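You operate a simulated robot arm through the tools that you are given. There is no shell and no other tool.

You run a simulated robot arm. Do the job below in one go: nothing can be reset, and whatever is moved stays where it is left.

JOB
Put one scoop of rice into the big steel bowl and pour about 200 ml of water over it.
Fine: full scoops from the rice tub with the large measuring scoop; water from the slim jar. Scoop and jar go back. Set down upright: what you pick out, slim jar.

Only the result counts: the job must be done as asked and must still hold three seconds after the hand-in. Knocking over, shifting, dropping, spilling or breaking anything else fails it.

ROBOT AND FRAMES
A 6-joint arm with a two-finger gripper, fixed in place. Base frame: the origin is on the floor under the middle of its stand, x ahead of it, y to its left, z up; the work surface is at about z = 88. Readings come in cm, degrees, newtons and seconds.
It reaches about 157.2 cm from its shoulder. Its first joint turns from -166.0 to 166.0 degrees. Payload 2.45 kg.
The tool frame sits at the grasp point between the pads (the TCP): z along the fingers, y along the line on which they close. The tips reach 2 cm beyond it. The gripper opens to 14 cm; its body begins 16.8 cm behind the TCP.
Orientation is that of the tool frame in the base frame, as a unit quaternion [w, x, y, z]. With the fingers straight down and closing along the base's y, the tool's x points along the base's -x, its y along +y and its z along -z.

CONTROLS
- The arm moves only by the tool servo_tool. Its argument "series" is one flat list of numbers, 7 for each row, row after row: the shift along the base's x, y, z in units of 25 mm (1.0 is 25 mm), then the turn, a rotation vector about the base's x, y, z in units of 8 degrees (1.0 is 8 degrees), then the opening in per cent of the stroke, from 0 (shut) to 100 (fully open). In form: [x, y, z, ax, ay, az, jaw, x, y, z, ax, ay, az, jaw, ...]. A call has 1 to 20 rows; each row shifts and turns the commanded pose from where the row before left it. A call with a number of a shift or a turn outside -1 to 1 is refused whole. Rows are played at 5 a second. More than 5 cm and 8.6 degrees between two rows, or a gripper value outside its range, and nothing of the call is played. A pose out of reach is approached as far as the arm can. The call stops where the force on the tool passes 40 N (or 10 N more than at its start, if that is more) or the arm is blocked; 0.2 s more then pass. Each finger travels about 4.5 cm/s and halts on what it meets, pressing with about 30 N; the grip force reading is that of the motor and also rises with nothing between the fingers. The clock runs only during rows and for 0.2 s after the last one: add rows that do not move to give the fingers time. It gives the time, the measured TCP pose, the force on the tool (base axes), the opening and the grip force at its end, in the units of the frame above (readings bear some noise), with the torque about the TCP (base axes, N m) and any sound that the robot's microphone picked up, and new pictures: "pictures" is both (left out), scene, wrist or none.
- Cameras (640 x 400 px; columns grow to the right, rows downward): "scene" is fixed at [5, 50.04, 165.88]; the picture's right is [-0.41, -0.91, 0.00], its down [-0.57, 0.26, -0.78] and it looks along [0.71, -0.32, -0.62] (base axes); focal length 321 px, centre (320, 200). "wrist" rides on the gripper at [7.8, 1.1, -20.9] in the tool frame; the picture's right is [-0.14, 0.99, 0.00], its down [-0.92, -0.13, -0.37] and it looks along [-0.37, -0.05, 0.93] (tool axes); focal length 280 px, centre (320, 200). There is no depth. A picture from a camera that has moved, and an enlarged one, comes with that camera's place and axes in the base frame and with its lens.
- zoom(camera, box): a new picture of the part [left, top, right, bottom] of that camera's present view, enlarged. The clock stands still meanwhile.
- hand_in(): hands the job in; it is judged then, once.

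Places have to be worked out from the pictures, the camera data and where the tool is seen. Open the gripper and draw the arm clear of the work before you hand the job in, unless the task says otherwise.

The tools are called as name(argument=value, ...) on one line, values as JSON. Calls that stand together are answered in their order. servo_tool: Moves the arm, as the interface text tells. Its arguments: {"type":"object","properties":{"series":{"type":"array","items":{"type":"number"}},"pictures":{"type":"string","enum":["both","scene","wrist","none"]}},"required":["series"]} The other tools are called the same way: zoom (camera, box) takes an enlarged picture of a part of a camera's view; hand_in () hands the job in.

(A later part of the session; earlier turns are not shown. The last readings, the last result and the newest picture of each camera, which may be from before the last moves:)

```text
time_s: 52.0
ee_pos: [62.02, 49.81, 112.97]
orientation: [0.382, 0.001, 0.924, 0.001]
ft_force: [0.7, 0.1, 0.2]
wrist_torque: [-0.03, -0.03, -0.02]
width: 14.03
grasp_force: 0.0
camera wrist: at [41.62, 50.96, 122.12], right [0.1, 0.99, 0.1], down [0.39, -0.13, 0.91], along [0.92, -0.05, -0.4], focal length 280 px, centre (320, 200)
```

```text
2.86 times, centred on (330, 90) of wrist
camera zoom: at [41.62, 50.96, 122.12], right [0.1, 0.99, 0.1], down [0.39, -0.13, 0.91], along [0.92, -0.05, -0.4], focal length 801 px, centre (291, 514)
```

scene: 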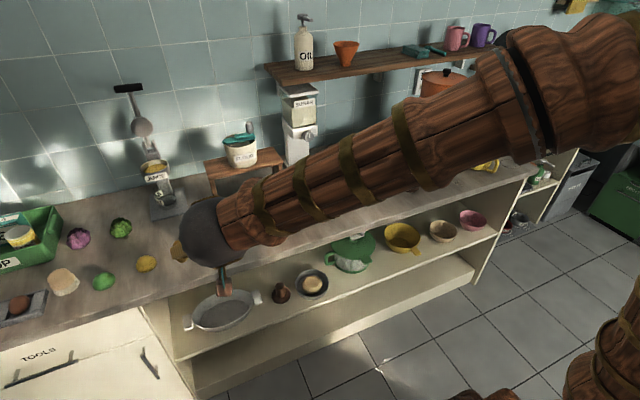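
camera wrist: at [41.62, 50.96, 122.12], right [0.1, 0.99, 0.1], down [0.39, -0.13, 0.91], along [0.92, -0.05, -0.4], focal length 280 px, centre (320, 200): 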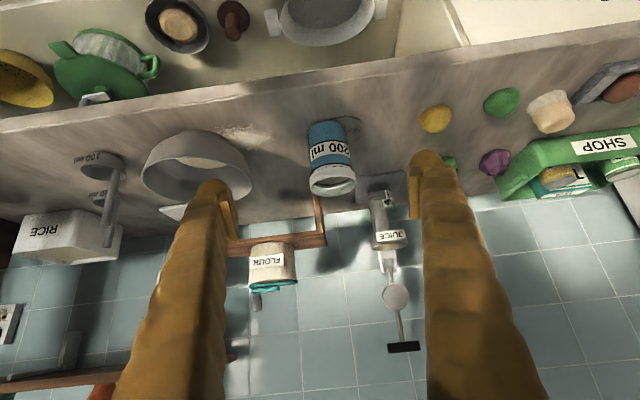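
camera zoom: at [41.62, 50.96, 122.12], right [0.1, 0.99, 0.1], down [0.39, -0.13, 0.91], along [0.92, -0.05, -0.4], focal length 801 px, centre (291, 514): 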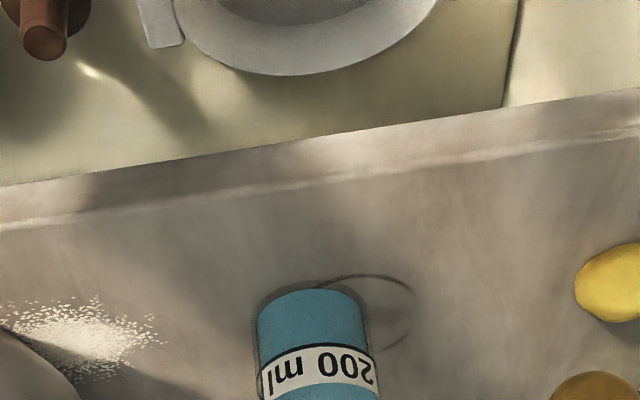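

I zoom on the jar to read its marks and water level, and to locate it.

zoom(camera="wrist", box=[285, 105, 385, 210])

zoom(camera="wrist", box=[120, 110, 280, 230])

```text
3.81 times, centred on (335, 158) of wrist
camera zoom: at [41.62, 50.96, 122.12], right [0.1, 0.99, 0.1], down [0.39, -0.13, 0.91], along [0.92, -0.05, -0.4], focal length 1068 px, centre (263, 362)
```

zoom: 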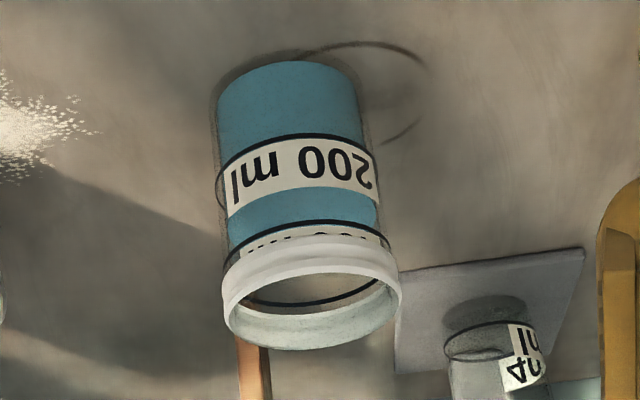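

```text
3.33 times, centred on (200, 170) of wrist
camera zoom: at [41.62, 50.96, 122.12], right [0.1, 0.99, 0.1], down [0.39, -0.13, 0.91], along [0.92, -0.05, -0.4], focal length 935 px, centre (720, 300)
```

zoom: 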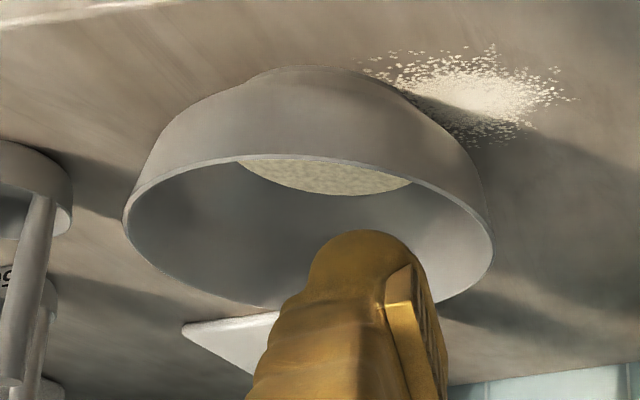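

Jar axis is at about (86.2, 51.1), 12 cm tall, body ≈7.4 cm wide; the marks are at 200 ml and (half hidden) above. Before adding water I'll undo the bowl's ~2.2 cm slip: with closed fingers inside the bowl, press gently against its far inner wall. First I move above the bowl with the fingers closing.

servo_tool(series=[0.6, -0.6, 0, 0, 0, 0, 80, 0.9, -0.9, 0, 0, 0, 0, 60, 0.9, -0.95, 0, 0, 0, 0, 40, 0.9, -0.95, 0, 0, 0, 0, 20, 0.9, -0.95, 0, 0, 0, 0, 0, 0.9, -0.95, 0, 0, 0, 0, 0, 0.9, -0.95, 0, 0, 0, 0, 0, 0.9, -0.95, 0, 0, 0, 0, 0, 0.9, -0.95, 0, 0, 0, 0, 0, 0.9, -0.95, 0, 0, 0, 0, 0, 0, 0, -0.8, 0, 0, 0, 0, 0, 0, -0.8, 0, 0, 0, 0, 0, 0, -0.8, 0, 0, 0, 0, 0, 0, 0, 0, 0, 0, 0], pictures="both")

zoom(camera="scene", box=[230, 150, 330, 250])

```text
time_s: 55.0
ee_pos: [83.56, 27.16, 106.84]
orientation: [0.383, 0.002, 0.924, 0.0]
ft_force: [-0.7, -0.5, 0.9]
wrist_torque: [-0.02, -0.03, -0.01]
width: 0.03
grasp_force: 29.8
camera wrist: at [63.27, 28.22, 115.95], right [0.1, 0.99, 0.1], down [0.39, -0.13, 0.91], along [0.92, -0.05, -0.4], focal length 280 px, centre (320, 200)
```

scene: 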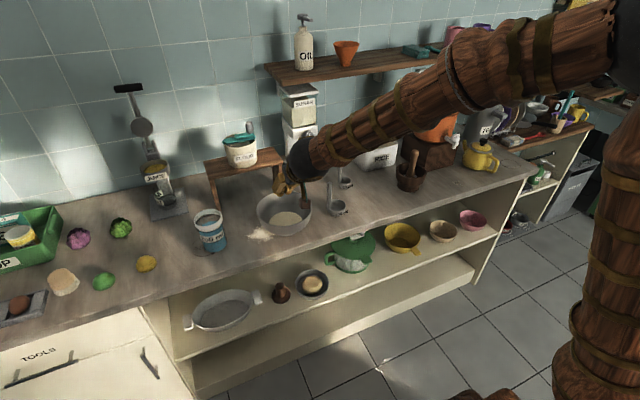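
wrist: 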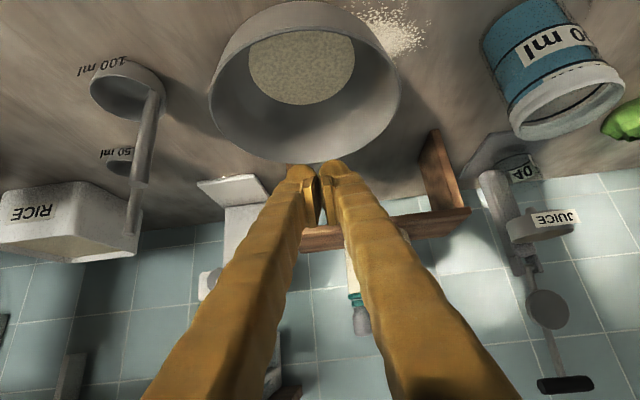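

```text
4.00 times, centred on (280, 200) of scene
camera zoom: at [5.0, 50.04, 165.88], right [-0.41, -0.91, 0.0], down [-0.57, 0.26, -0.78], along [0.71, -0.32, -0.62], focal length 1283 px, centre (480, 200)
```

zoom: 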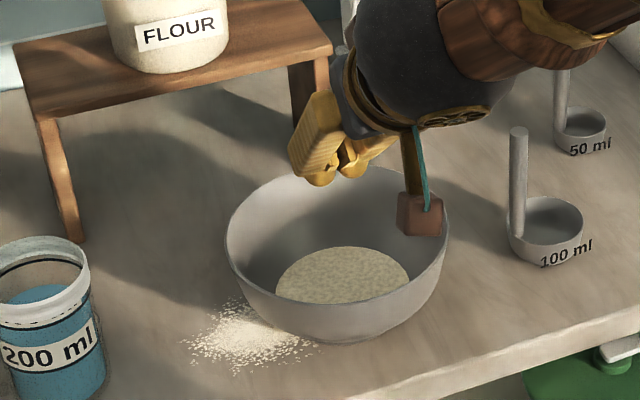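

I lower the closed fingertips inside the bowl, well above the rice, and move forward to just short of the far wall.

servo_tool(series=[0, 0, -0.9, 0, 0, 0, 0, 0, 0, -0.9, 0, 0, 0, 0, 0, 0, -0.9, 0, 0, 0, 0, 0.2, 0, -0.9, 0, 0, 0, 0, 0.5, 0, -0.7, 0, 0, 0, 0, 0.6, 0, -0.2, 0, 0, 0, 0, 0.6, 0, 0, 0, 0, 0, 0, 0.5, 0, 0, 0, 0, 0, 0, 0.3, 0, 0, 0, 0, 0, 0, 0, 0, 0, 0, 0, 0, 0], pictures="both")

zoom(camera="scene", box=[230, 170, 330, 250])

zoom(camera="wrist", box=[180, 0, 440, 220])

```text
time_s: 57.2
ee_pos: [90.48, 27.01, 95.57]
orientation: [0.384, 0.002, 0.924, 0.0]
ft_force: [0.1, -0.5, -0.4]
wrist_torque: [0.0, 0.0, -0.04]
width: 0.01
grasp_force: 29.1
camera wrist: at [70.09, 28.16, 104.67], right [0.1, 0.99, 0.1], down [0.39, -0.13, 0.91], along [0.92, -0.05, -0.4], focal length 280 px, centre (320, 200)
```

scene: 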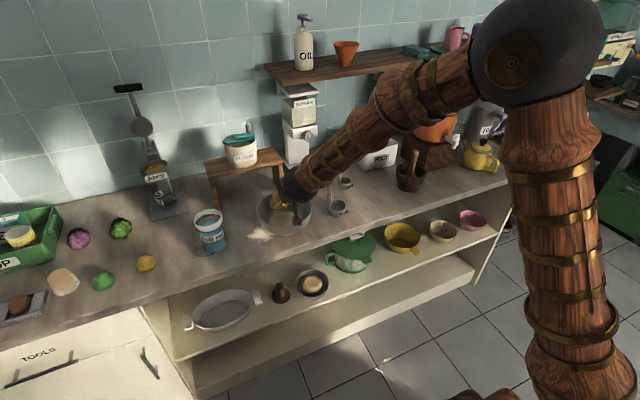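
wrist: 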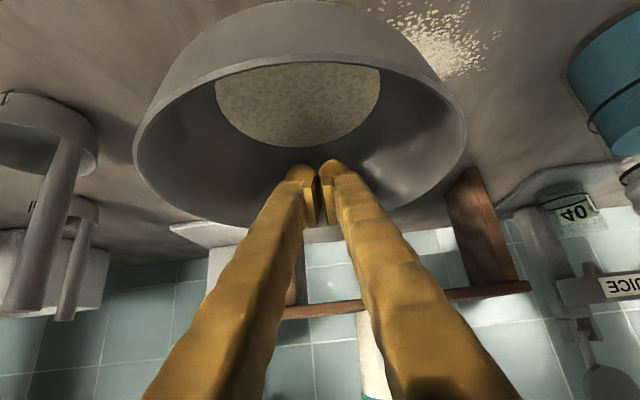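

```text
5.00 times, centred on (280, 210) of scene
camera zoom: at [5.0, 50.04, 165.88], right [-0.41, -0.91, 0.0], down [-0.57, 0.26, -0.78], along [0.71, -0.32, -0.62], focal length 1604 px, centre (520, 150)
```

zoom: 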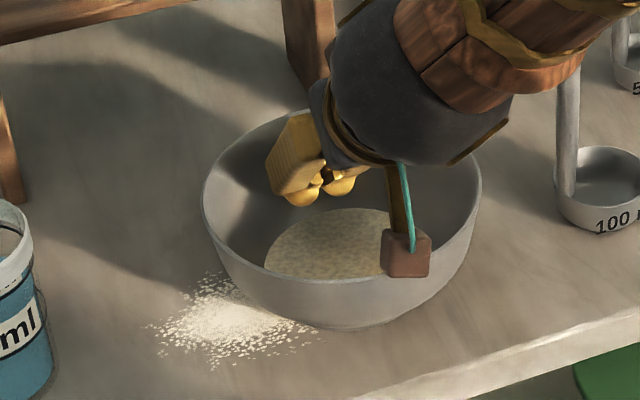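

```text
1.82 times, centred on (310, 110) of wrist
camera zoom: at [70.09, 28.16, 104.67], right [0.1, 0.99, 0.1], down [0.39, -0.13, 0.91], along [0.92, -0.05, -0.4], focal length 510 px, centre (338, 364)
```

zoom: 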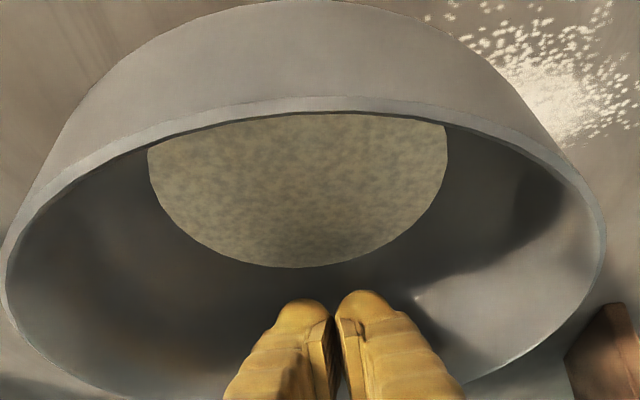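

The tips are inside, clear of rice and wall. I push forward slowly in 2.5 mm steps, watching force and bowl.

servo_tool(series=[0.12, 0, 0, 0, 0, 0, 0, 0.12, 0, 0, 0, 0, 0, 0, 0.12, 0, 0, 0, 0, 0, 0, 0.12, 0, 0, 0, 0, 0, 0, 0.12, 0, 0, 0, 0, 0, 0, 0.12, 0, 0, 0, 0, 0, 0, 0, 0, 0, 0, 0, 0, 0], pictures="none")

zoom(camera="scene", box=[230, 170, 330, 250])

zoom(camera="wrist", box=[180, 0, 440, 220])

```text
time_s: 58.8
ee_pos: [92.25, 27.01, 95.63]
orientation: [0.383, 0.002, 0.924, 0.0]
ft_force: [-1.5, -0.9, 1.2]
wrist_torque: [-0.04, -0.04, 0.02]
width: 0.0
grasp_force: 29.2
```

```text
5.00 times, centred on (280, 210) of scene
camera zoom: at [5.0, 50.04, 165.88], right [-0.41, -0.91, 0.0], down [-0.57, 0.26, -0.78], along [0.71, -0.32, -0.62], focal length 1604 px, centre (520, 150)
```

zoom: 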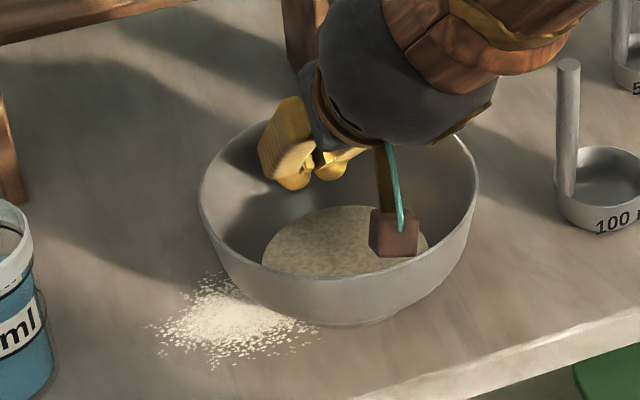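

```text
1.82 times, centred on (310, 110) of wrist
camera zoom: at [71.94, 28.16, 104.71], right [0.1, 0.99, 0.1], down [0.39, -0.13, 0.91], along [0.92, -0.05, -0.4], focal length 510 px, centre (338, 364)
```

zoom: 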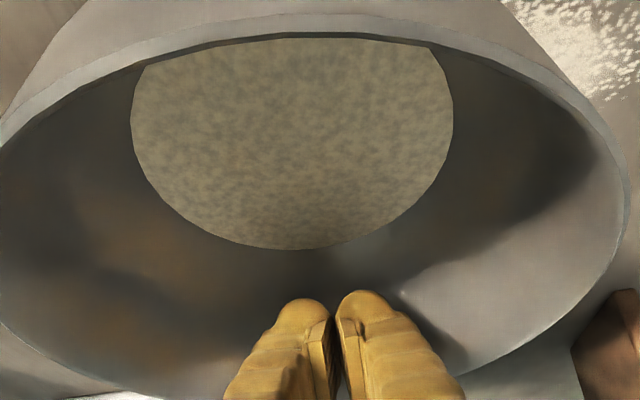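

The bowl is sliding gently (force ~1.5 N), about 0.5 cm so far. I continue 1.5 cm more.

servo_tool(series=[0.1, 0, 0, 0, 0, 0, 0, 0.1, 0, 0, 0, 0, 0, 0, 0.1, 0, 0, 0, 0, 0, 0, 0.1, 0, 0, 0, 0, 0, 0, 0.1, 0, 0, 0, 0, 0, 0, 0.1, 0, 0, 0, 0, 0, 0, 0, 0, 0, 0, 0, 0, 0], pictures="none")

zoom(camera="scene", box=[230, 170, 330, 250])

```text
time_s: 60.4
ee_pos: [93.81, 27.02, 95.52]
orientation: [0.383, 0.001, 0.924, 0.0]
ft_force: [-1.2, -1.8, 1.2]
wrist_torque: [-0.05, -0.05, 0.0]
width: 0.01
grasp_force: 29.8
```

```text
5.00 times, centred on (280, 210) of scene
camera zoom: at [5.0, 50.04, 165.88], right [-0.41, -0.91, 0.0], down [-0.57, 0.26, -0.78], along [0.71, -0.32, -0.62], focal length 1604 px, centre (520, 150)
```

zoom: 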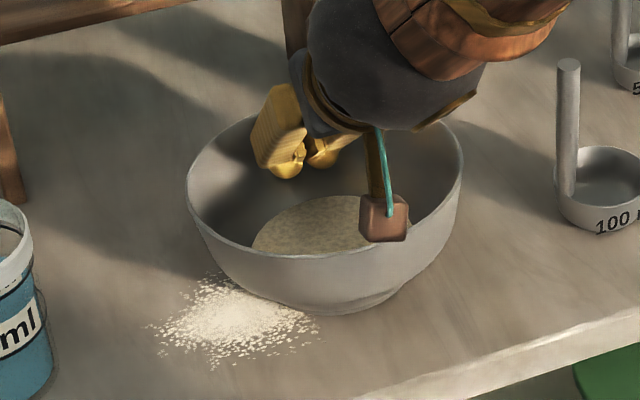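

The bowl is now within ~0.4 cm of its original place. One last small nudge, then I withdraw backward and up out of the bowl.

servo_tool(series=[0.12, 0, 0, 0, 0, 0, 0, 0, 0, 0, 0, 0, 0, 0, -0.5, 0, 0, 0, 0, 0, 0, -0.7, 0, 0.3, 0, 0, 0, 0, -0.7, 0, 0.7, 0, 0, 0, 0, -0.7, 0, 0.9, 0, 0, 0, 0, -0.8, 0, 0.9, 0, 0, 0, 0, -0.8, 0, 0.9, 0, 0, 0, 0, -0.8, 0.2, 0.9, 0, 0, 0, 0, -0.8, 0.4, 0.9, 0, 0, 0, 0, -0.8, 0.6, 0.6, 0, 0, 0, 0, 0, 0, 0, 0, 0, 0, 0], pictures="both")

zoom(camera="scene", box=[230, 170, 330, 250])

zoom(camera="wrist", box=[120, 20, 420, 220])

```text
time_s: 63.0
ee_pos: [77.64, 30.1, 110.82]
orientation: [0.383, 0.001, 0.924, 0.001]
ft_force: [-0.4, 0.0, 0.9]
wrist_torque: [0.02, 0.04, 0.01]
width: 0.02
grasp_force: 29.7
camera wrist: at [57.35, 31.29, 119.95], right [0.1, 0.99, 0.1], down [0.39, -0.13, 0.91], along [0.92, -0.05, -0.4], focal length 280 px, centre (320, 200)
```

scene: 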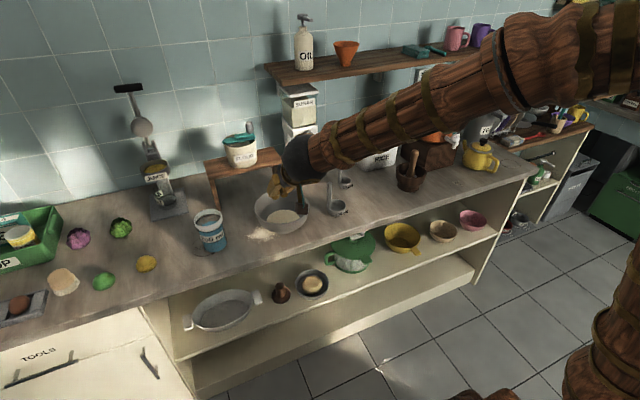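
wrist: 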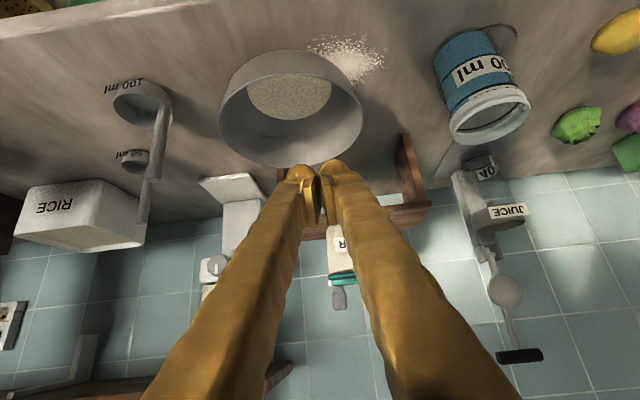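

```text
5.00 times, centred on (280, 210) of scene
camera zoom: at [5.0, 50.04, 165.88], right [-0.41, -0.91, 0.0], down [-0.57, 0.26, -0.78], along [0.71, -0.32, -0.62], focal length 1604 px, centre (520, 150)
```

zoom: 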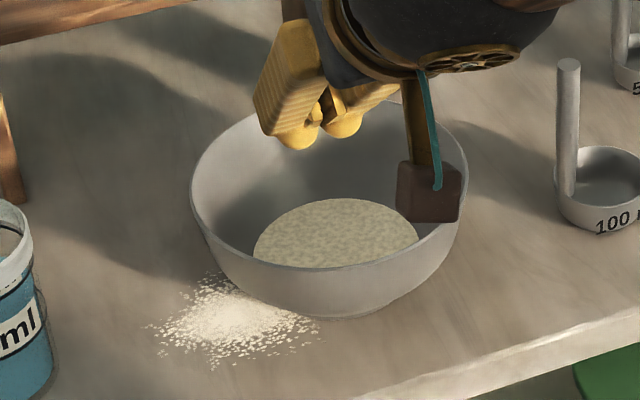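

```text
2.00 times, centred on (270, 120) of wrist
camera zoom: at [57.35, 31.29, 119.95], right [0.1, 0.99, 0.1], down [0.39, -0.13, 0.91], along [0.92, -0.05, -0.4], focal length 561 px, centre (420, 360)
```

zoom: 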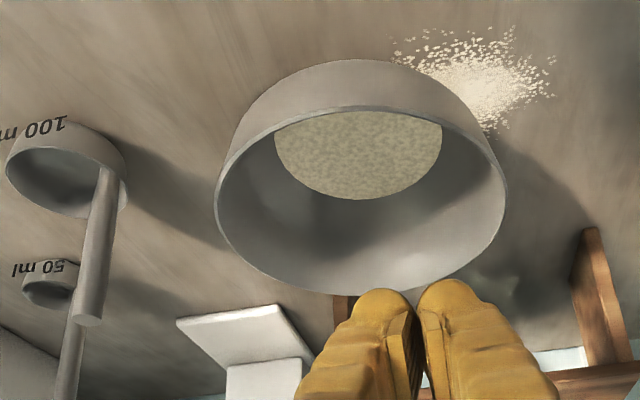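

The bowl is now within about 1 cm of its original place, rice undisturbed. Next I move back-left to a stand-off in front of the jar, open the gripper fully and pitch the fingers up to 20° below horizontal, which lets the wrist camera see the jar's side.

servo_tool(series=[-0.6, 0.3, 0, 0, 0, 0, 20, -0.7, 0.7, 0, 0, 0, 0, 40, -0.6, 1, 0, 0, 0, 0, 60, -0.5, 1, 0, 0, 0, 0, 80, -0.5, 1, 0, 0, 0, 0, 100, -0.5, 1, 0, 0, 0, 0, 100, -0.5, 1, 0, 0, 0, 0, 100, -0.4, 1, 0, 0, 0, 0, 100, -0.3, 1, 0, 0, 0, 0, 100, 0, 0.4, 0, 0, 0, 0, 100, 0, 0, -0.4, 0, -0.78, 0, 100, 0, 0, -0.4, 0, -0.78, 0, 100, 0, 0, -0.6, 0, -0.78, 0, 100, 0, 0, -0.6, 0, -0.785, 0, 100, 0, 0, 0, 0, 0, 0, 100], pictures="both")

zoom(camera="wrist", box=[240, 100, 400, 240])

```text
time_s: 66.2
ee_pos: [66.08, 51.14, 105.8]
orientation: [0.574, 0.0, 0.819, 0.002]
ft_force: [-1.0, 0.6, 0.3]
wrist_torque: [-0.04, -0.01, -0.02]
width: 14.0
grasp_force: 0.1
camera wrist: at [43.72, 52.25, 105.41], right [0.05, 0.99, 0.13], down [-0.03, -0.13, 0.99], along [1.0, -0.05, 0.03], focal length 280 px, centre (320, 200)
```

scene: 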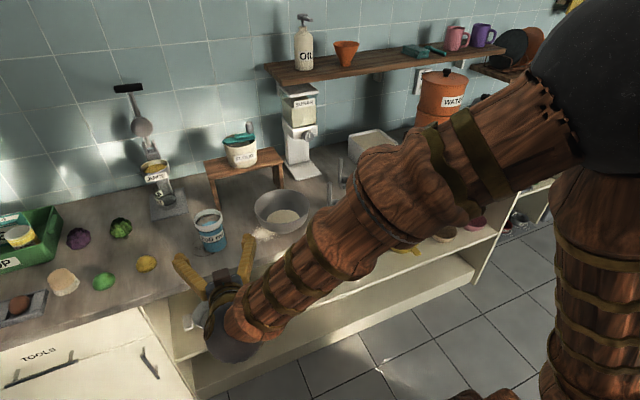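
wrist: 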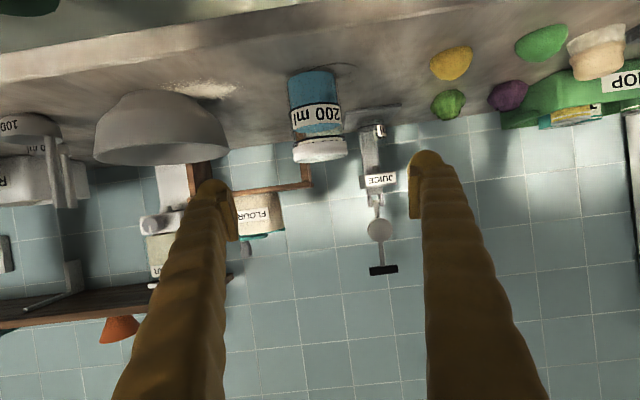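

```text
2.86 times, centred on (320, 170) of wrist
camera zoom: at [43.72, 52.25, 105.41], right [0.05, 0.99, 0.13], down [-0.03, -0.13, 0.99], along [1.0, -0.05, 0.03], focal length 801 px, centre (320, 286)
```

zoom: 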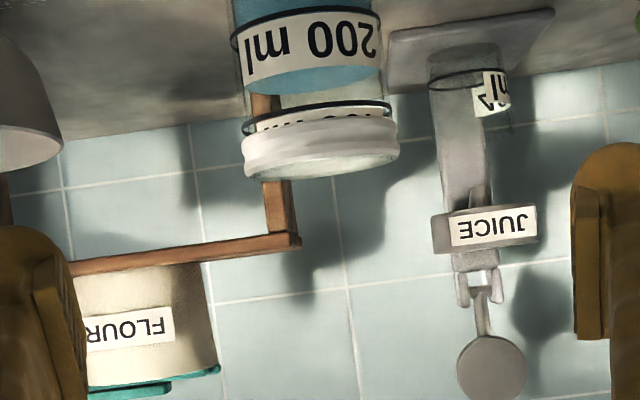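

Now the jar's side is visible; I zoom in to read the water level against the marks.

zoom(camera="wrist", box=[275, 60, 365, 170])

zoom(camera="scene", box=[180, 195, 250, 260])

```text
3.64 times, centred on (320, 115) of wrist
camera zoom: at [43.72, 52.25, 105.41], right [0.05, 0.99, 0.13], down [-0.03, -0.13, 0.99], along [1.0, -0.05, 0.03], focal length 1020 px, centre (320, 509)
```

zoom: 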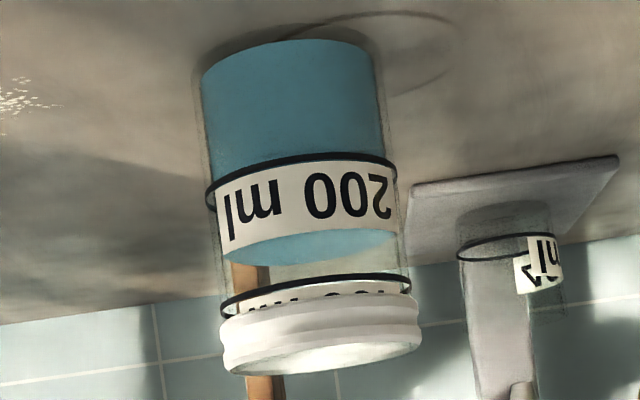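

```text
6.15 times, centred on (215, 228) of scene
camera zoom: at [5.0, 50.04, 165.88], right [-0.41, -0.91, 0.0], down [-0.57, 0.26, -0.78], along [0.71, -0.32, -0.62], focal length 1974 px, centre (966, 31)
```

zoom: 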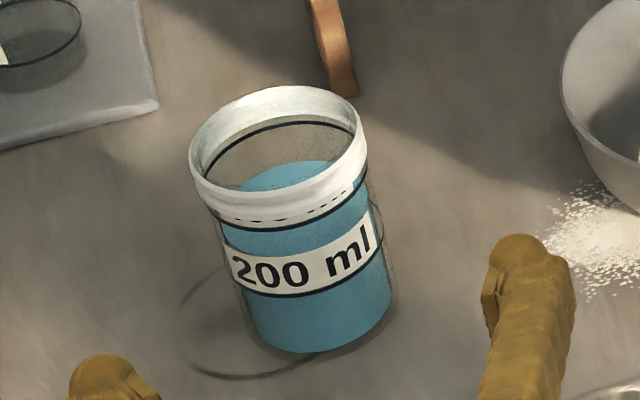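

Water stands about 1.5–2.5 cm above the 200 ml line, i.e. roughly 300–315 ml; so about 100 ml should remain after the pour (level about halfway up to the 200 mark). Jar axis ≈ (86.5, 51.0). I move to a line-up point 14 cm short of it.

servo_tool(series=[0.7, -0.02, -0.7, 0, 0, 0, 100, 0.75, -0.02, -0.75, 0, 0, 0, 100, 0.75, -0.02, -0.75, 0, 0, 0, 100, 0.69, 0, -0.68, 0, 0, 0, 100, 0, 0, 0, 0, 0, 0, 100], pictures="both")

zoom(camera="wrist", box=[240, 60, 420, 200])

zoom(camera="scene", box=[160, 190, 270, 290])

```text
time_s: 67.4
ee_pos: [73.36, 51.11, 98.47]
orientation: [0.574, 0.001, 0.819, 0.001]
ft_force: [-0.2, -0.8, -0.1]
wrist_torque: [-0.01, 0.01, -0.01]
width: 14.02
grasp_force: 0.1
camera wrist: at [50.98, 52.25, 98.22], right [0.05, 0.99, 0.13], down [-0.03, -0.13, 0.99], along [1.0, -0.05, 0.03], focal length 280 px, centre (320, 200)
```

scene: 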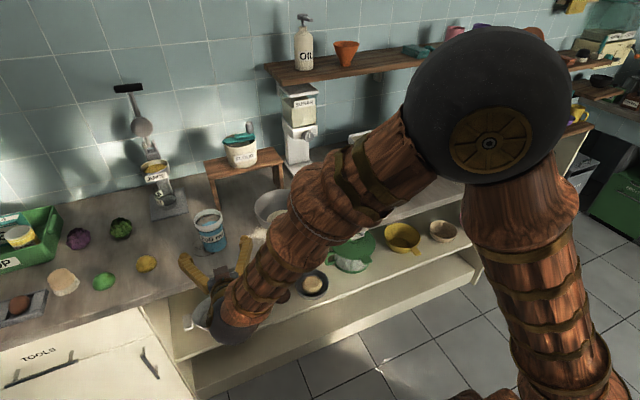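
wrist: 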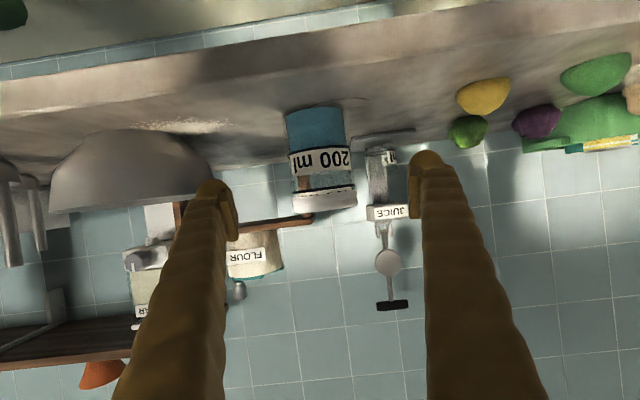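

```text
2.86 times, centred on (330, 130) of wrist
camera zoom: at [50.98, 52.25, 98.22], right [0.05, 0.99, 0.13], down [-0.03, -0.13, 0.99], along [1.0, -0.05, 0.03], focal length 801 px, centre (291, 400)
```

zoom: 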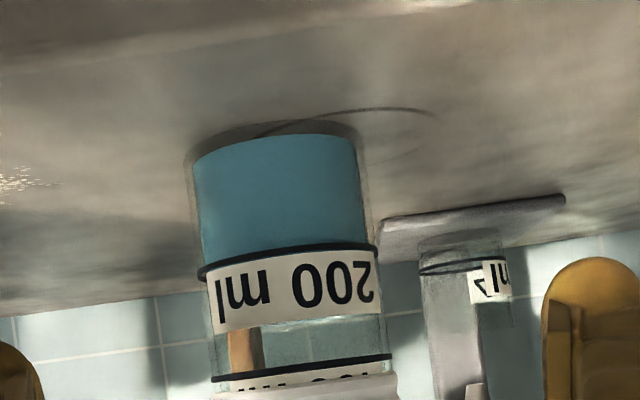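

```text
4.00 times, centred on (215, 240) of scene
camera zoom: at [5.0, 50.04, 165.88], right [-0.41, -0.91, 0.0], down [-0.57, 0.26, -0.78], along [0.71, -0.32, -0.62], focal length 1283 px, centre (740, 40)
```

zoom: 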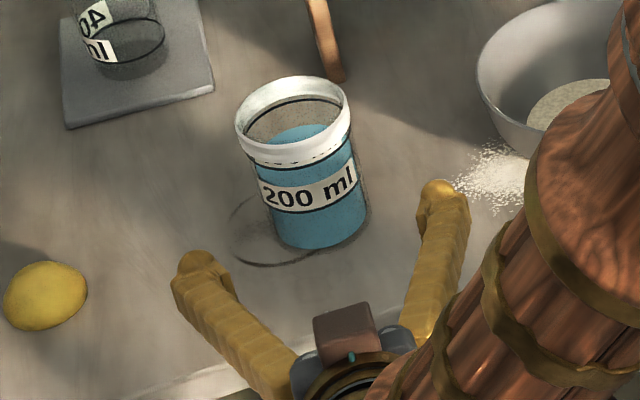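

I zoom tightly to see the water surface just above the label.

zoom(camera="wrist", box=[280, 100, 370, 215])

zoom(camera="scene", box=[190, 200, 240, 255])

```text
3.48 times, centred on (325, 158) of wrist
camera zoom: at [50.98, 52.25, 98.22], right [0.05, 0.99, 0.13], down [-0.03, -0.13, 0.99], along [1.0, -0.05, 0.03], focal length 975 px, centre (303, 348)
```

zoom: 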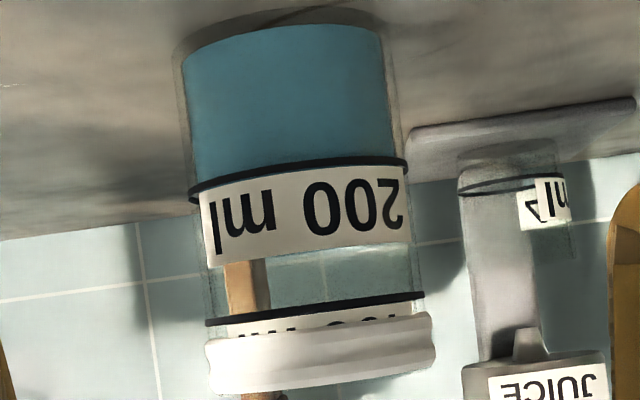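

```text
7.27 times, centred on (215, 228) of scene
camera zoom: at [5.0, 50.04, 165.88], right [-0.41, -0.91, 0.0], down [-0.57, 0.26, -0.78], along [0.71, -0.32, -0.62], focal length 2333 px, centre (1084, 0)
```

zoom: 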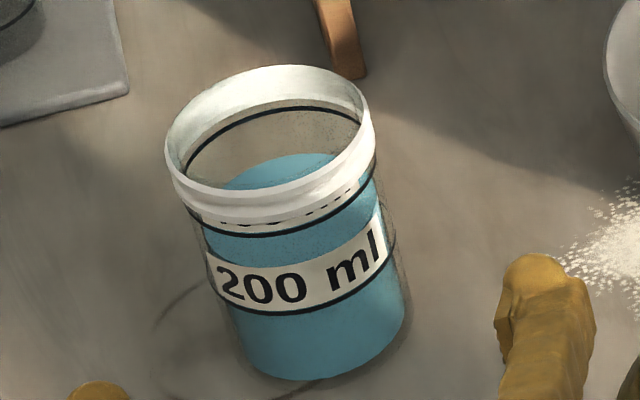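

Marks are at z≈93.3 (200) and 97.9 (400) with the water at about z≈96.2, so ~315 ml; the pour should lower the level by one mark spacing (≈4.5 cm). I advance along the finger direction to straddle the jar.

servo_tool(series=[0.85, -0.02, -0.31, 0, 0, 0, 100, 0.9, -0.02, -0.33, 0, 0, 0, 100, 0.9, 0, -0.33, 0, 0, 0, 100, 0.9, 0, -0.33, 0, 0, 0, 100, 0.9, 0, -0.33, 0, 0, 0, 100, 0.8, 0, -0.29, 0, 0, 0, 100, 0, 0, 0, 0, 0, 0, 100], pictures="both")

zoom(camera="wrist", box=[200, 60, 440, 240])

zoom(camera="scene", box=[160, 190, 270, 290])

```text
time_s: 69.0
ee_pos: [86.51, 51.02, 93.88]
orientation: [0.574, 0.001, 0.819, 0.001]
ft_force: [-0.8, 0.1, -0.4]
wrist_torque: [-0.01, 0.0, 0.02]
width: 14.02
grasp_force: 0.0
camera wrist: at [64.22, 52.19, 93.46], right [0.05, 0.99, 0.13], down [-0.03, -0.13, 0.99], along [1.0, -0.05, 0.03], focal length 280 px, centre (320, 200)
```

scene: 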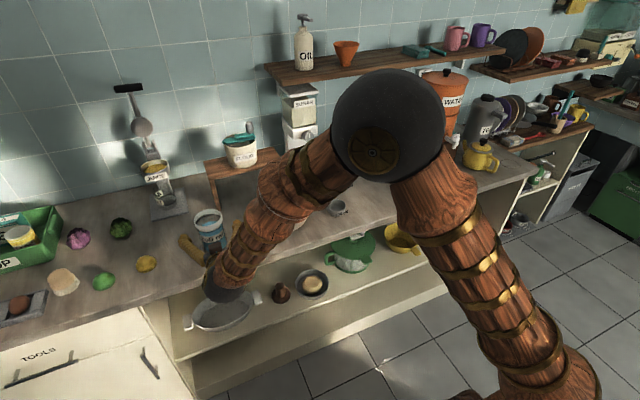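
wrist: 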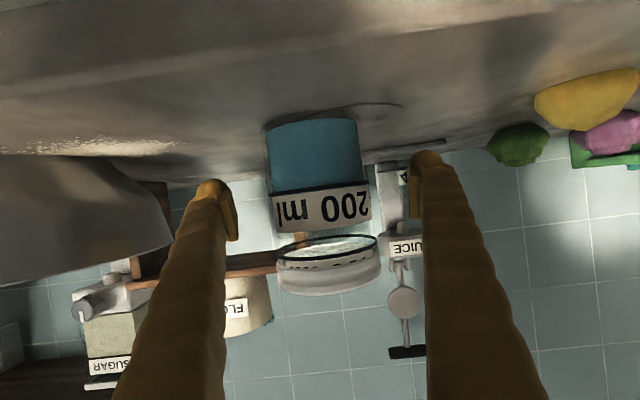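

```text
2.22 times, centred on (320, 150) of wrist
camera zoom: at [64.22, 52.19, 93.46], right [0.05, 0.99, 0.13], down [-0.03, -0.13, 0.99], along [1.0, -0.05, 0.03], focal length 623 px, centre (320, 311)
```

zoom: 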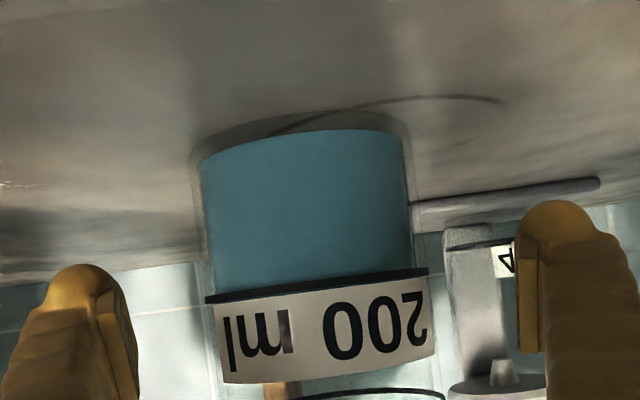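

```text
4.00 times, centred on (215, 240) of scene
camera zoom: at [5.0, 50.04, 165.88], right [-0.41, -0.91, 0.0], down [-0.57, 0.26, -0.78], along [0.71, -0.32, -0.62], focal length 1283 px, centre (740, 40)
```

zoom: 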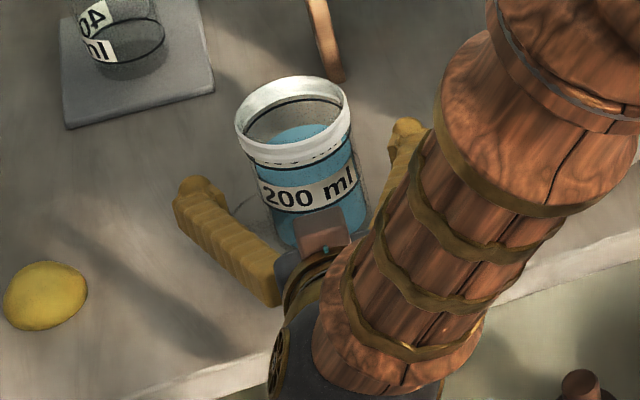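

The jar is centred between the open fingers. I close on it gently.

servo_tool(series=[0, 0, 0, 0, 0, 0, 85, 0, 0, 0, 0, 0, 0, 72, 0, 0, 0, 0, 0, 0, 64, 0, 0, 0, 0, 0, 0, 58, 0, 0, 0, 0, 0, 0, 52, 0, 0, 0, 0, 0, 0, 45, 0, 0, 0, 0, 0, 0, 40, 0, 0, 0, 0, 0, 0, 40], pictures="both")

zoom(camera="wrist", box=[200, 60, 440, 240])

zoom(camera="scene", box=[160, 190, 270, 290])

```text
time_s: 70.8
ee_pos: [86.54, 51.11, 93.77]
orientation: [0.574, 0.002, 0.819, 0.001]
ft_force: [-0.4, -0.1, 0.9]
wrist_torque: [0.16, -0.01, 0.0]
width: 8.23
grasp_force: 30.4
camera wrist: at [64.19, 52.2, 93.46], right [0.05, 0.99, 0.13], down [-0.03, -0.13, 0.99], along [1.0, -0.05, 0.03], focal length 280 px, centre (320, 200)
```

scene: 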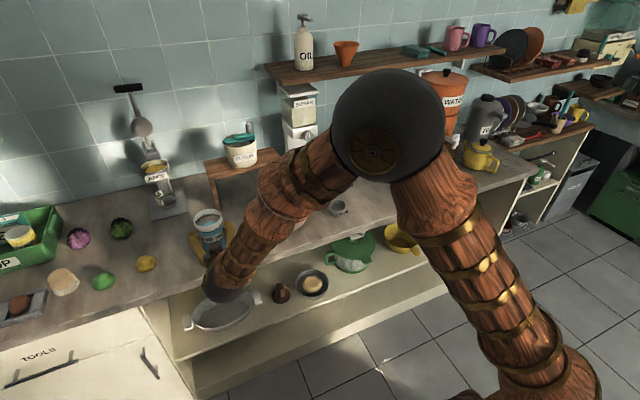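
wrist: 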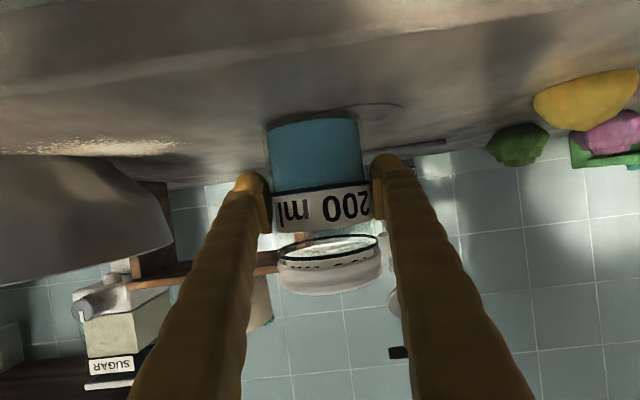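

```text
2.22 times, centred on (320, 150) of wrist
camera zoom: at [64.19, 52.2, 93.46], right [0.05, 0.99, 0.13], down [-0.03, -0.13, 0.99], along [1.0, -0.05, 0.03], focal length 623 px, centre (320, 311)
```

zoom: 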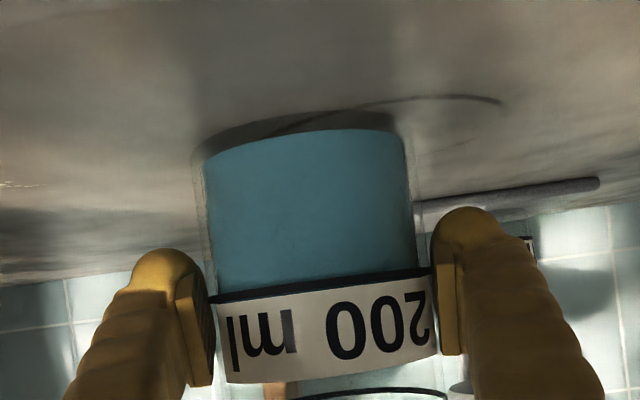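

```text
4.00 times, centred on (215, 240) of scene
camera zoom: at [5.0, 50.04, 165.88], right [-0.41, -0.91, 0.0], down [-0.57, 0.26, -0.78], along [0.71, -0.32, -0.62], focal length 1283 px, centre (740, 40)
```

zoom: 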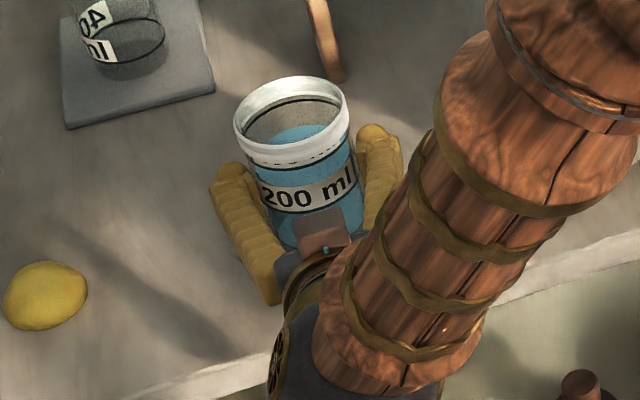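

Jar is gripped firmly (8.2 cm, 30 N). I lift it straight up by 12 cm, upright, and check grip and water level.

servo_tool(series=[0, 0, 0.3, 0, 0, 0, 35, 0, 0, 0.6, 0, 0, 0, 35, 0, 0, 0.8, 0, 0, 0, 35, 0, 0, 0.9, 0, 0, 0, 35, 0, 0, 0.9, 0, 0, 0, 35, 0, 0, 0.8, 0, 0, 0, 35, 0, 0, 0.5, 0, 0, 0, 35, 0, 0, 0.1, 0, 0, 0, 35, 0, 0, 0, 0, 0, 0, 35, 0, 0, 0, 0, 0, 0, 35], pictures="both")

zoom(camera="wrist", box=[220, 80, 420, 310])

zoom(camera="scene", box=[170, 160, 250, 240])

```text
time_s: 73.0
ee_pos: [86.34, 50.7, 106.11]
orientation: [0.574, 0.002, 0.819, 0.0]
ft_force: [0.0, 0.6, -5.2]
wrist_torque: [0.01, -0.01, 0.01]
width: 8.23
grasp_force: 29.9
camera wrist: at [64.06, 51.94, 105.78], right [0.05, 0.99, 0.13], down [-0.03, -0.13, 0.99], along [1.0, -0.05, 0.02], focal length 280 px, centre (320, 200)
```

scene: 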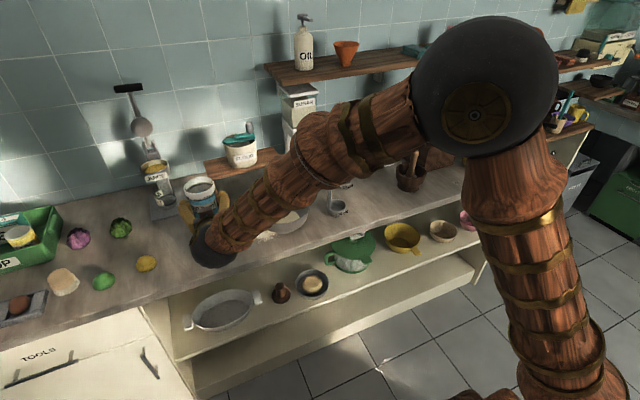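
wrist: 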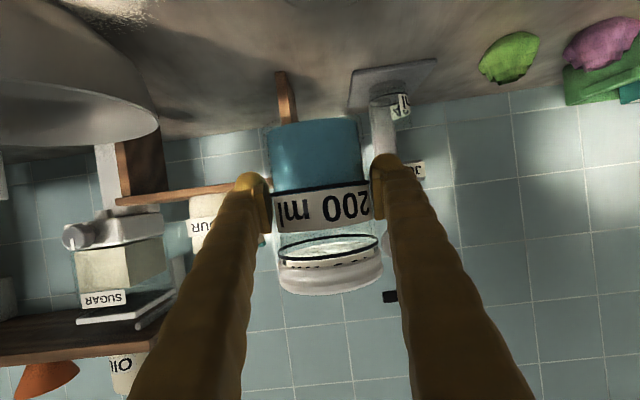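

```text
1.74 times, centred on (320, 195) of wrist
camera zoom: at [64.06, 51.94, 105.78], right [0.05, 0.99, 0.13], down [-0.03, -0.13, 0.99], along [1.0, -0.05, 0.02], focal length 488 px, centre (320, 209)
```

zoom: 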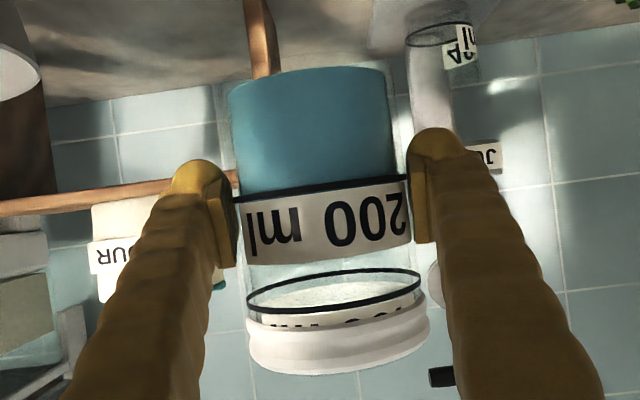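

```text
5.00 times, centred on (210, 200) of scene
camera zoom: at [5.0, 50.04, 165.88], right [-0.41, -0.91, 0.0], down [-0.57, 0.26, -0.78], along [0.71, -0.32, -0.62], focal length 1604 px, centre (870, 200)
```

zoom: 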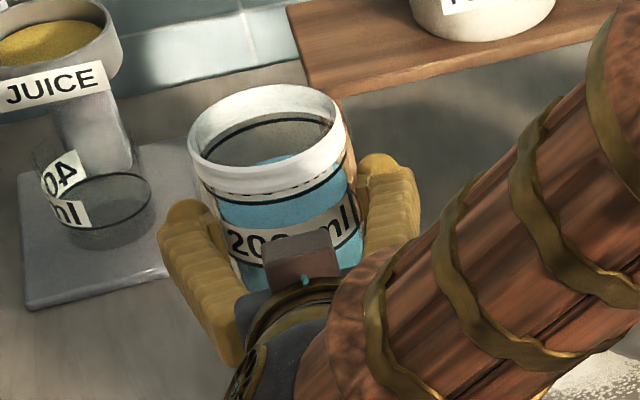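

Held firmly (weight ≈5 N). I zoom on the region above the label to see the water surface from this fixed view.

zoom(camera="wrist", box=[255, 170, 395, 300])

zoom(camera="scene", box=[180, 170, 225, 220])

```text
3.08 times, centred on (325, 235) of wrist
camera zoom: at [64.06, 51.94, 105.78], right [0.05, 0.99, 0.13], down [-0.03, -0.13, 0.99], along [1.0, -0.05, 0.02], focal length 863 px, centre (305, 92)
```

zoom: 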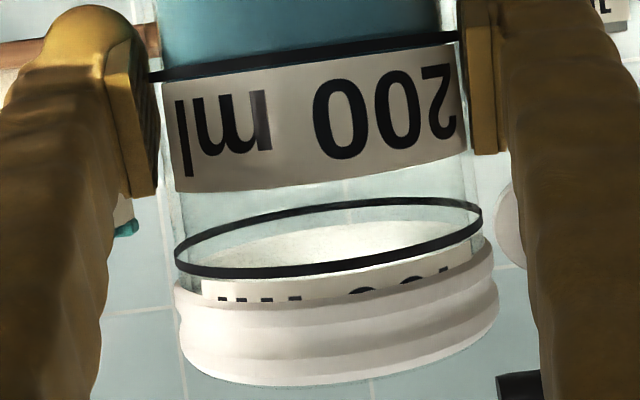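

```text
8.00 times, centred on (202, 195) of scene
camera zoom: at [5.0, 50.04, 165.88], right [-0.41, -0.91, 0.0], down [-0.57, 0.26, -0.78], along [0.71, -0.32, -0.62], focal length 2567 px, centre (1260, 240)
```

zoom: 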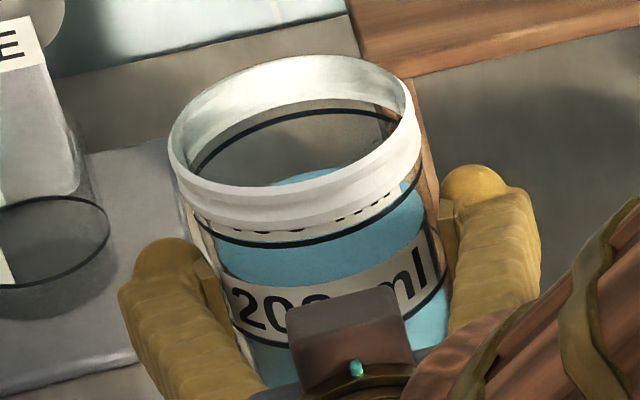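

The surface sits just below the label's top edge and ~2.4 cm under the 400 line, so ≈300 ml; after pouring 200 ml about 100 ml should remain (half-way up to the 200 line). I carry the upright jar smoothly to (89, 36.2), so that its pouring lip will be over the bowl.

servo_tool(series=[0.1, -0.4, 0.1, 0, 0, 0, 35, 0.13, -0.7, 0.1, 0, 0, 0, 35, 0.15, -0.9, 0, 0, 0, 0, 35, 0.15, -0.9, 0, 0, 0, 0, 35, 0.15, -0.9, 0, 0, 0, 0, 35, 0.15, -0.9, 0, 0, 0, 0, 35, 0.13, -0.7, 0, 0, 0, 0, 35, 0.1, -0.4, 0, 0, 0, 0, 35, 0, 0, 0, 0, 0, 0, 35], pictures="both")

zoom(camera="scene", box=[200, 150, 330, 250])

```text
time_s: 75.0
ee_pos: [89.15, 36.23, 106.45]
orientation: [0.574, 0.001, 0.819, 0.001]
ft_force: [-0.9, 0.5, -4.2]
wrist_torque: [-0.01, -0.02, -0.02]
width: 8.23
grasp_force: 30.5
camera wrist: at [66.79, 37.56, 106.2], right [0.05, 0.99, 0.13], down [-0.03, -0.13, 0.99], along [1.0, -0.05, 0.03], focal length 280 px, centre (320, 200)
```

scene: 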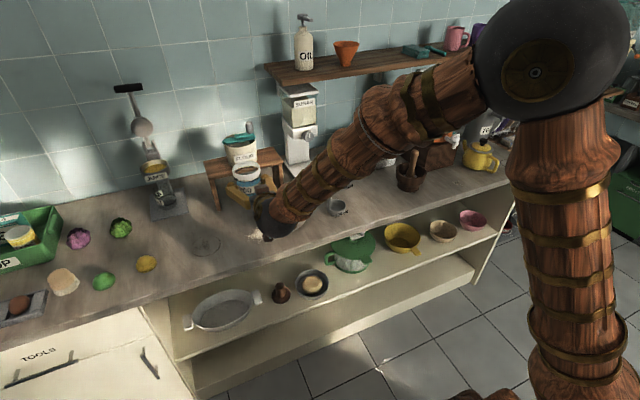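
wrist: 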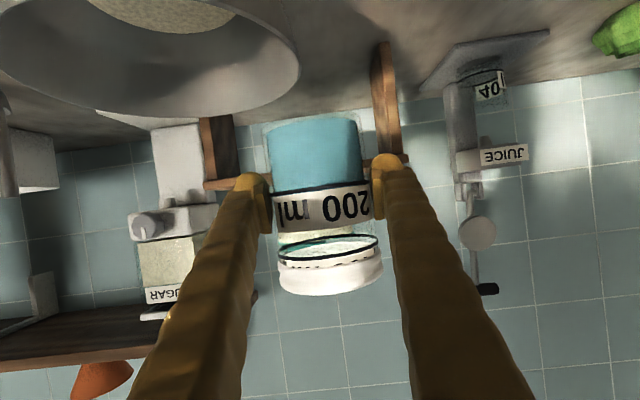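

```text
4.00 times, centred on (265, 200) of scene
camera zoom: at [5.0, 50.04, 165.88], right [-0.41, -0.91, 0.0], down [-0.57, 0.26, -0.78], along [0.71, -0.32, -0.62], focal length 1283 px, centre (540, 200)
```

zoom: 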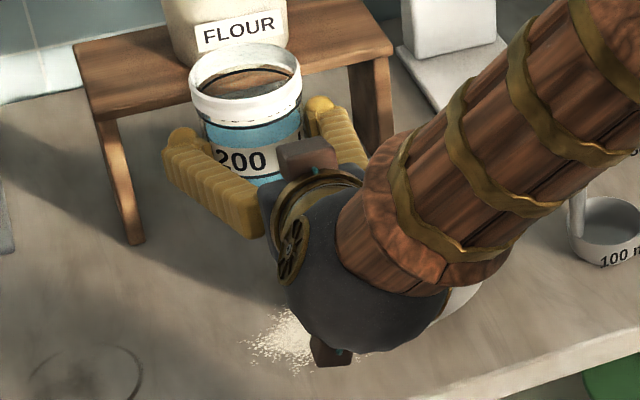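

The jar is over the bowl's left side. I roll it about the tool axis toward the bowl to 42° (just short of pouring) and check.

servo_tool(series=[0, 0, 0, 0.705, 0, -0.2565, 35, 0, 0, 0, 0.705, 0, -0.2565, 35, 0, 0, 0, 0.705, 0, -0.2565, 35, 0, 0, 0, 0.705, 0, -0.2565, 35, 0, 0, 0, 0.705, 0, -0.2565, 35, 0, 0, 0, 0.705, 0, -0.2565, 35, 0, 0, 0, 0.705, 0, -0.2565, 35, 0, 0, 0, 0, 0, 0, 35], pictures="both")

zoom(camera="wrist", box=[60, 0, 440, 310])

zoom(camera="scene", box=[200, 150, 330, 250])

```text
time_s: 76.8
ee_pos: [90.36, 39.59, 113.47]
orientation: [0.527, 0.298, 0.773, 0.188]
ft_force: [0.0, 0.6, -5.5]
wrist_torque: [0.01, 0.02, 0.03]
width: 8.22
grasp_force: 29.9
out of reach, approached as far as the arm can: row 5, 6, 7
camera wrist: at [69.26, 46.06, 116.26], right [0.3, 0.65, 0.7], down [-0.13, -0.69, 0.71], along [0.95, -0.3, -0.12], focal length 280 px, centre (320, 200)
```

scene: 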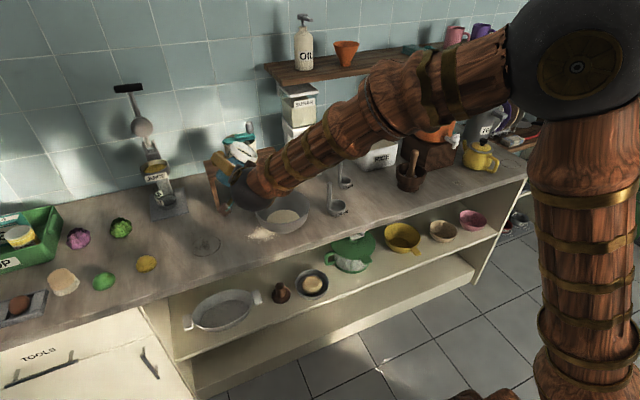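
wrist: 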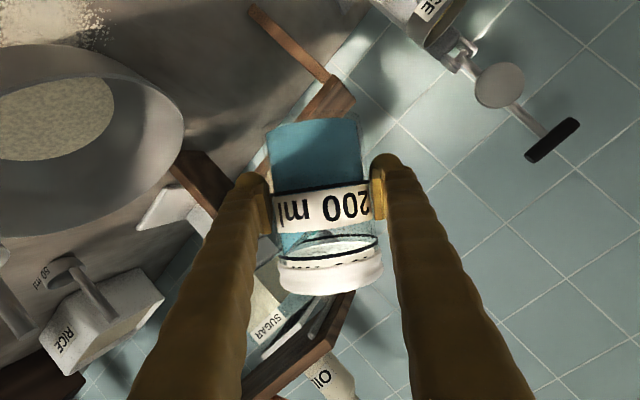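

```text
1.29 times, centred on (250, 155) of wrist
camera zoom: at [69.26, 46.06, 116.26], right [0.3, 0.65, 0.7], down [-0.13, -0.69, 0.71], along [0.95, -0.3, -0.12], focal length 362 px, centre (410, 258)
```

zoom: 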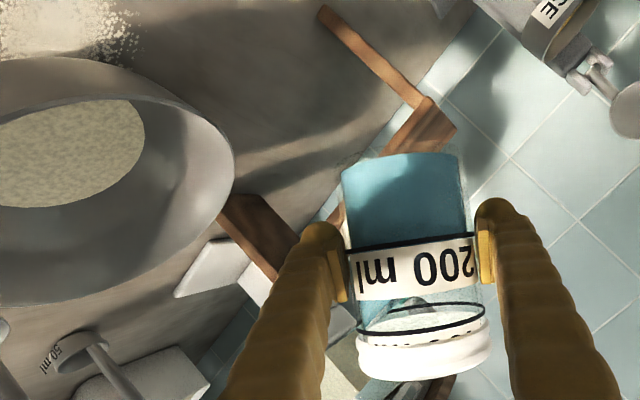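

```text
4.00 times, centred on (265, 200) of scene
camera zoom: at [5.0, 50.04, 165.88], right [-0.41, -0.91, 0.0], down [-0.57, 0.26, -0.78], along [0.71, -0.32, -0.62], focal length 1283 px, centre (540, 200)
```

zoom: 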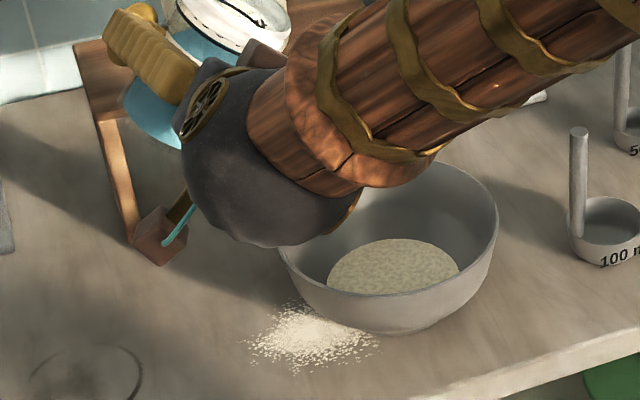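

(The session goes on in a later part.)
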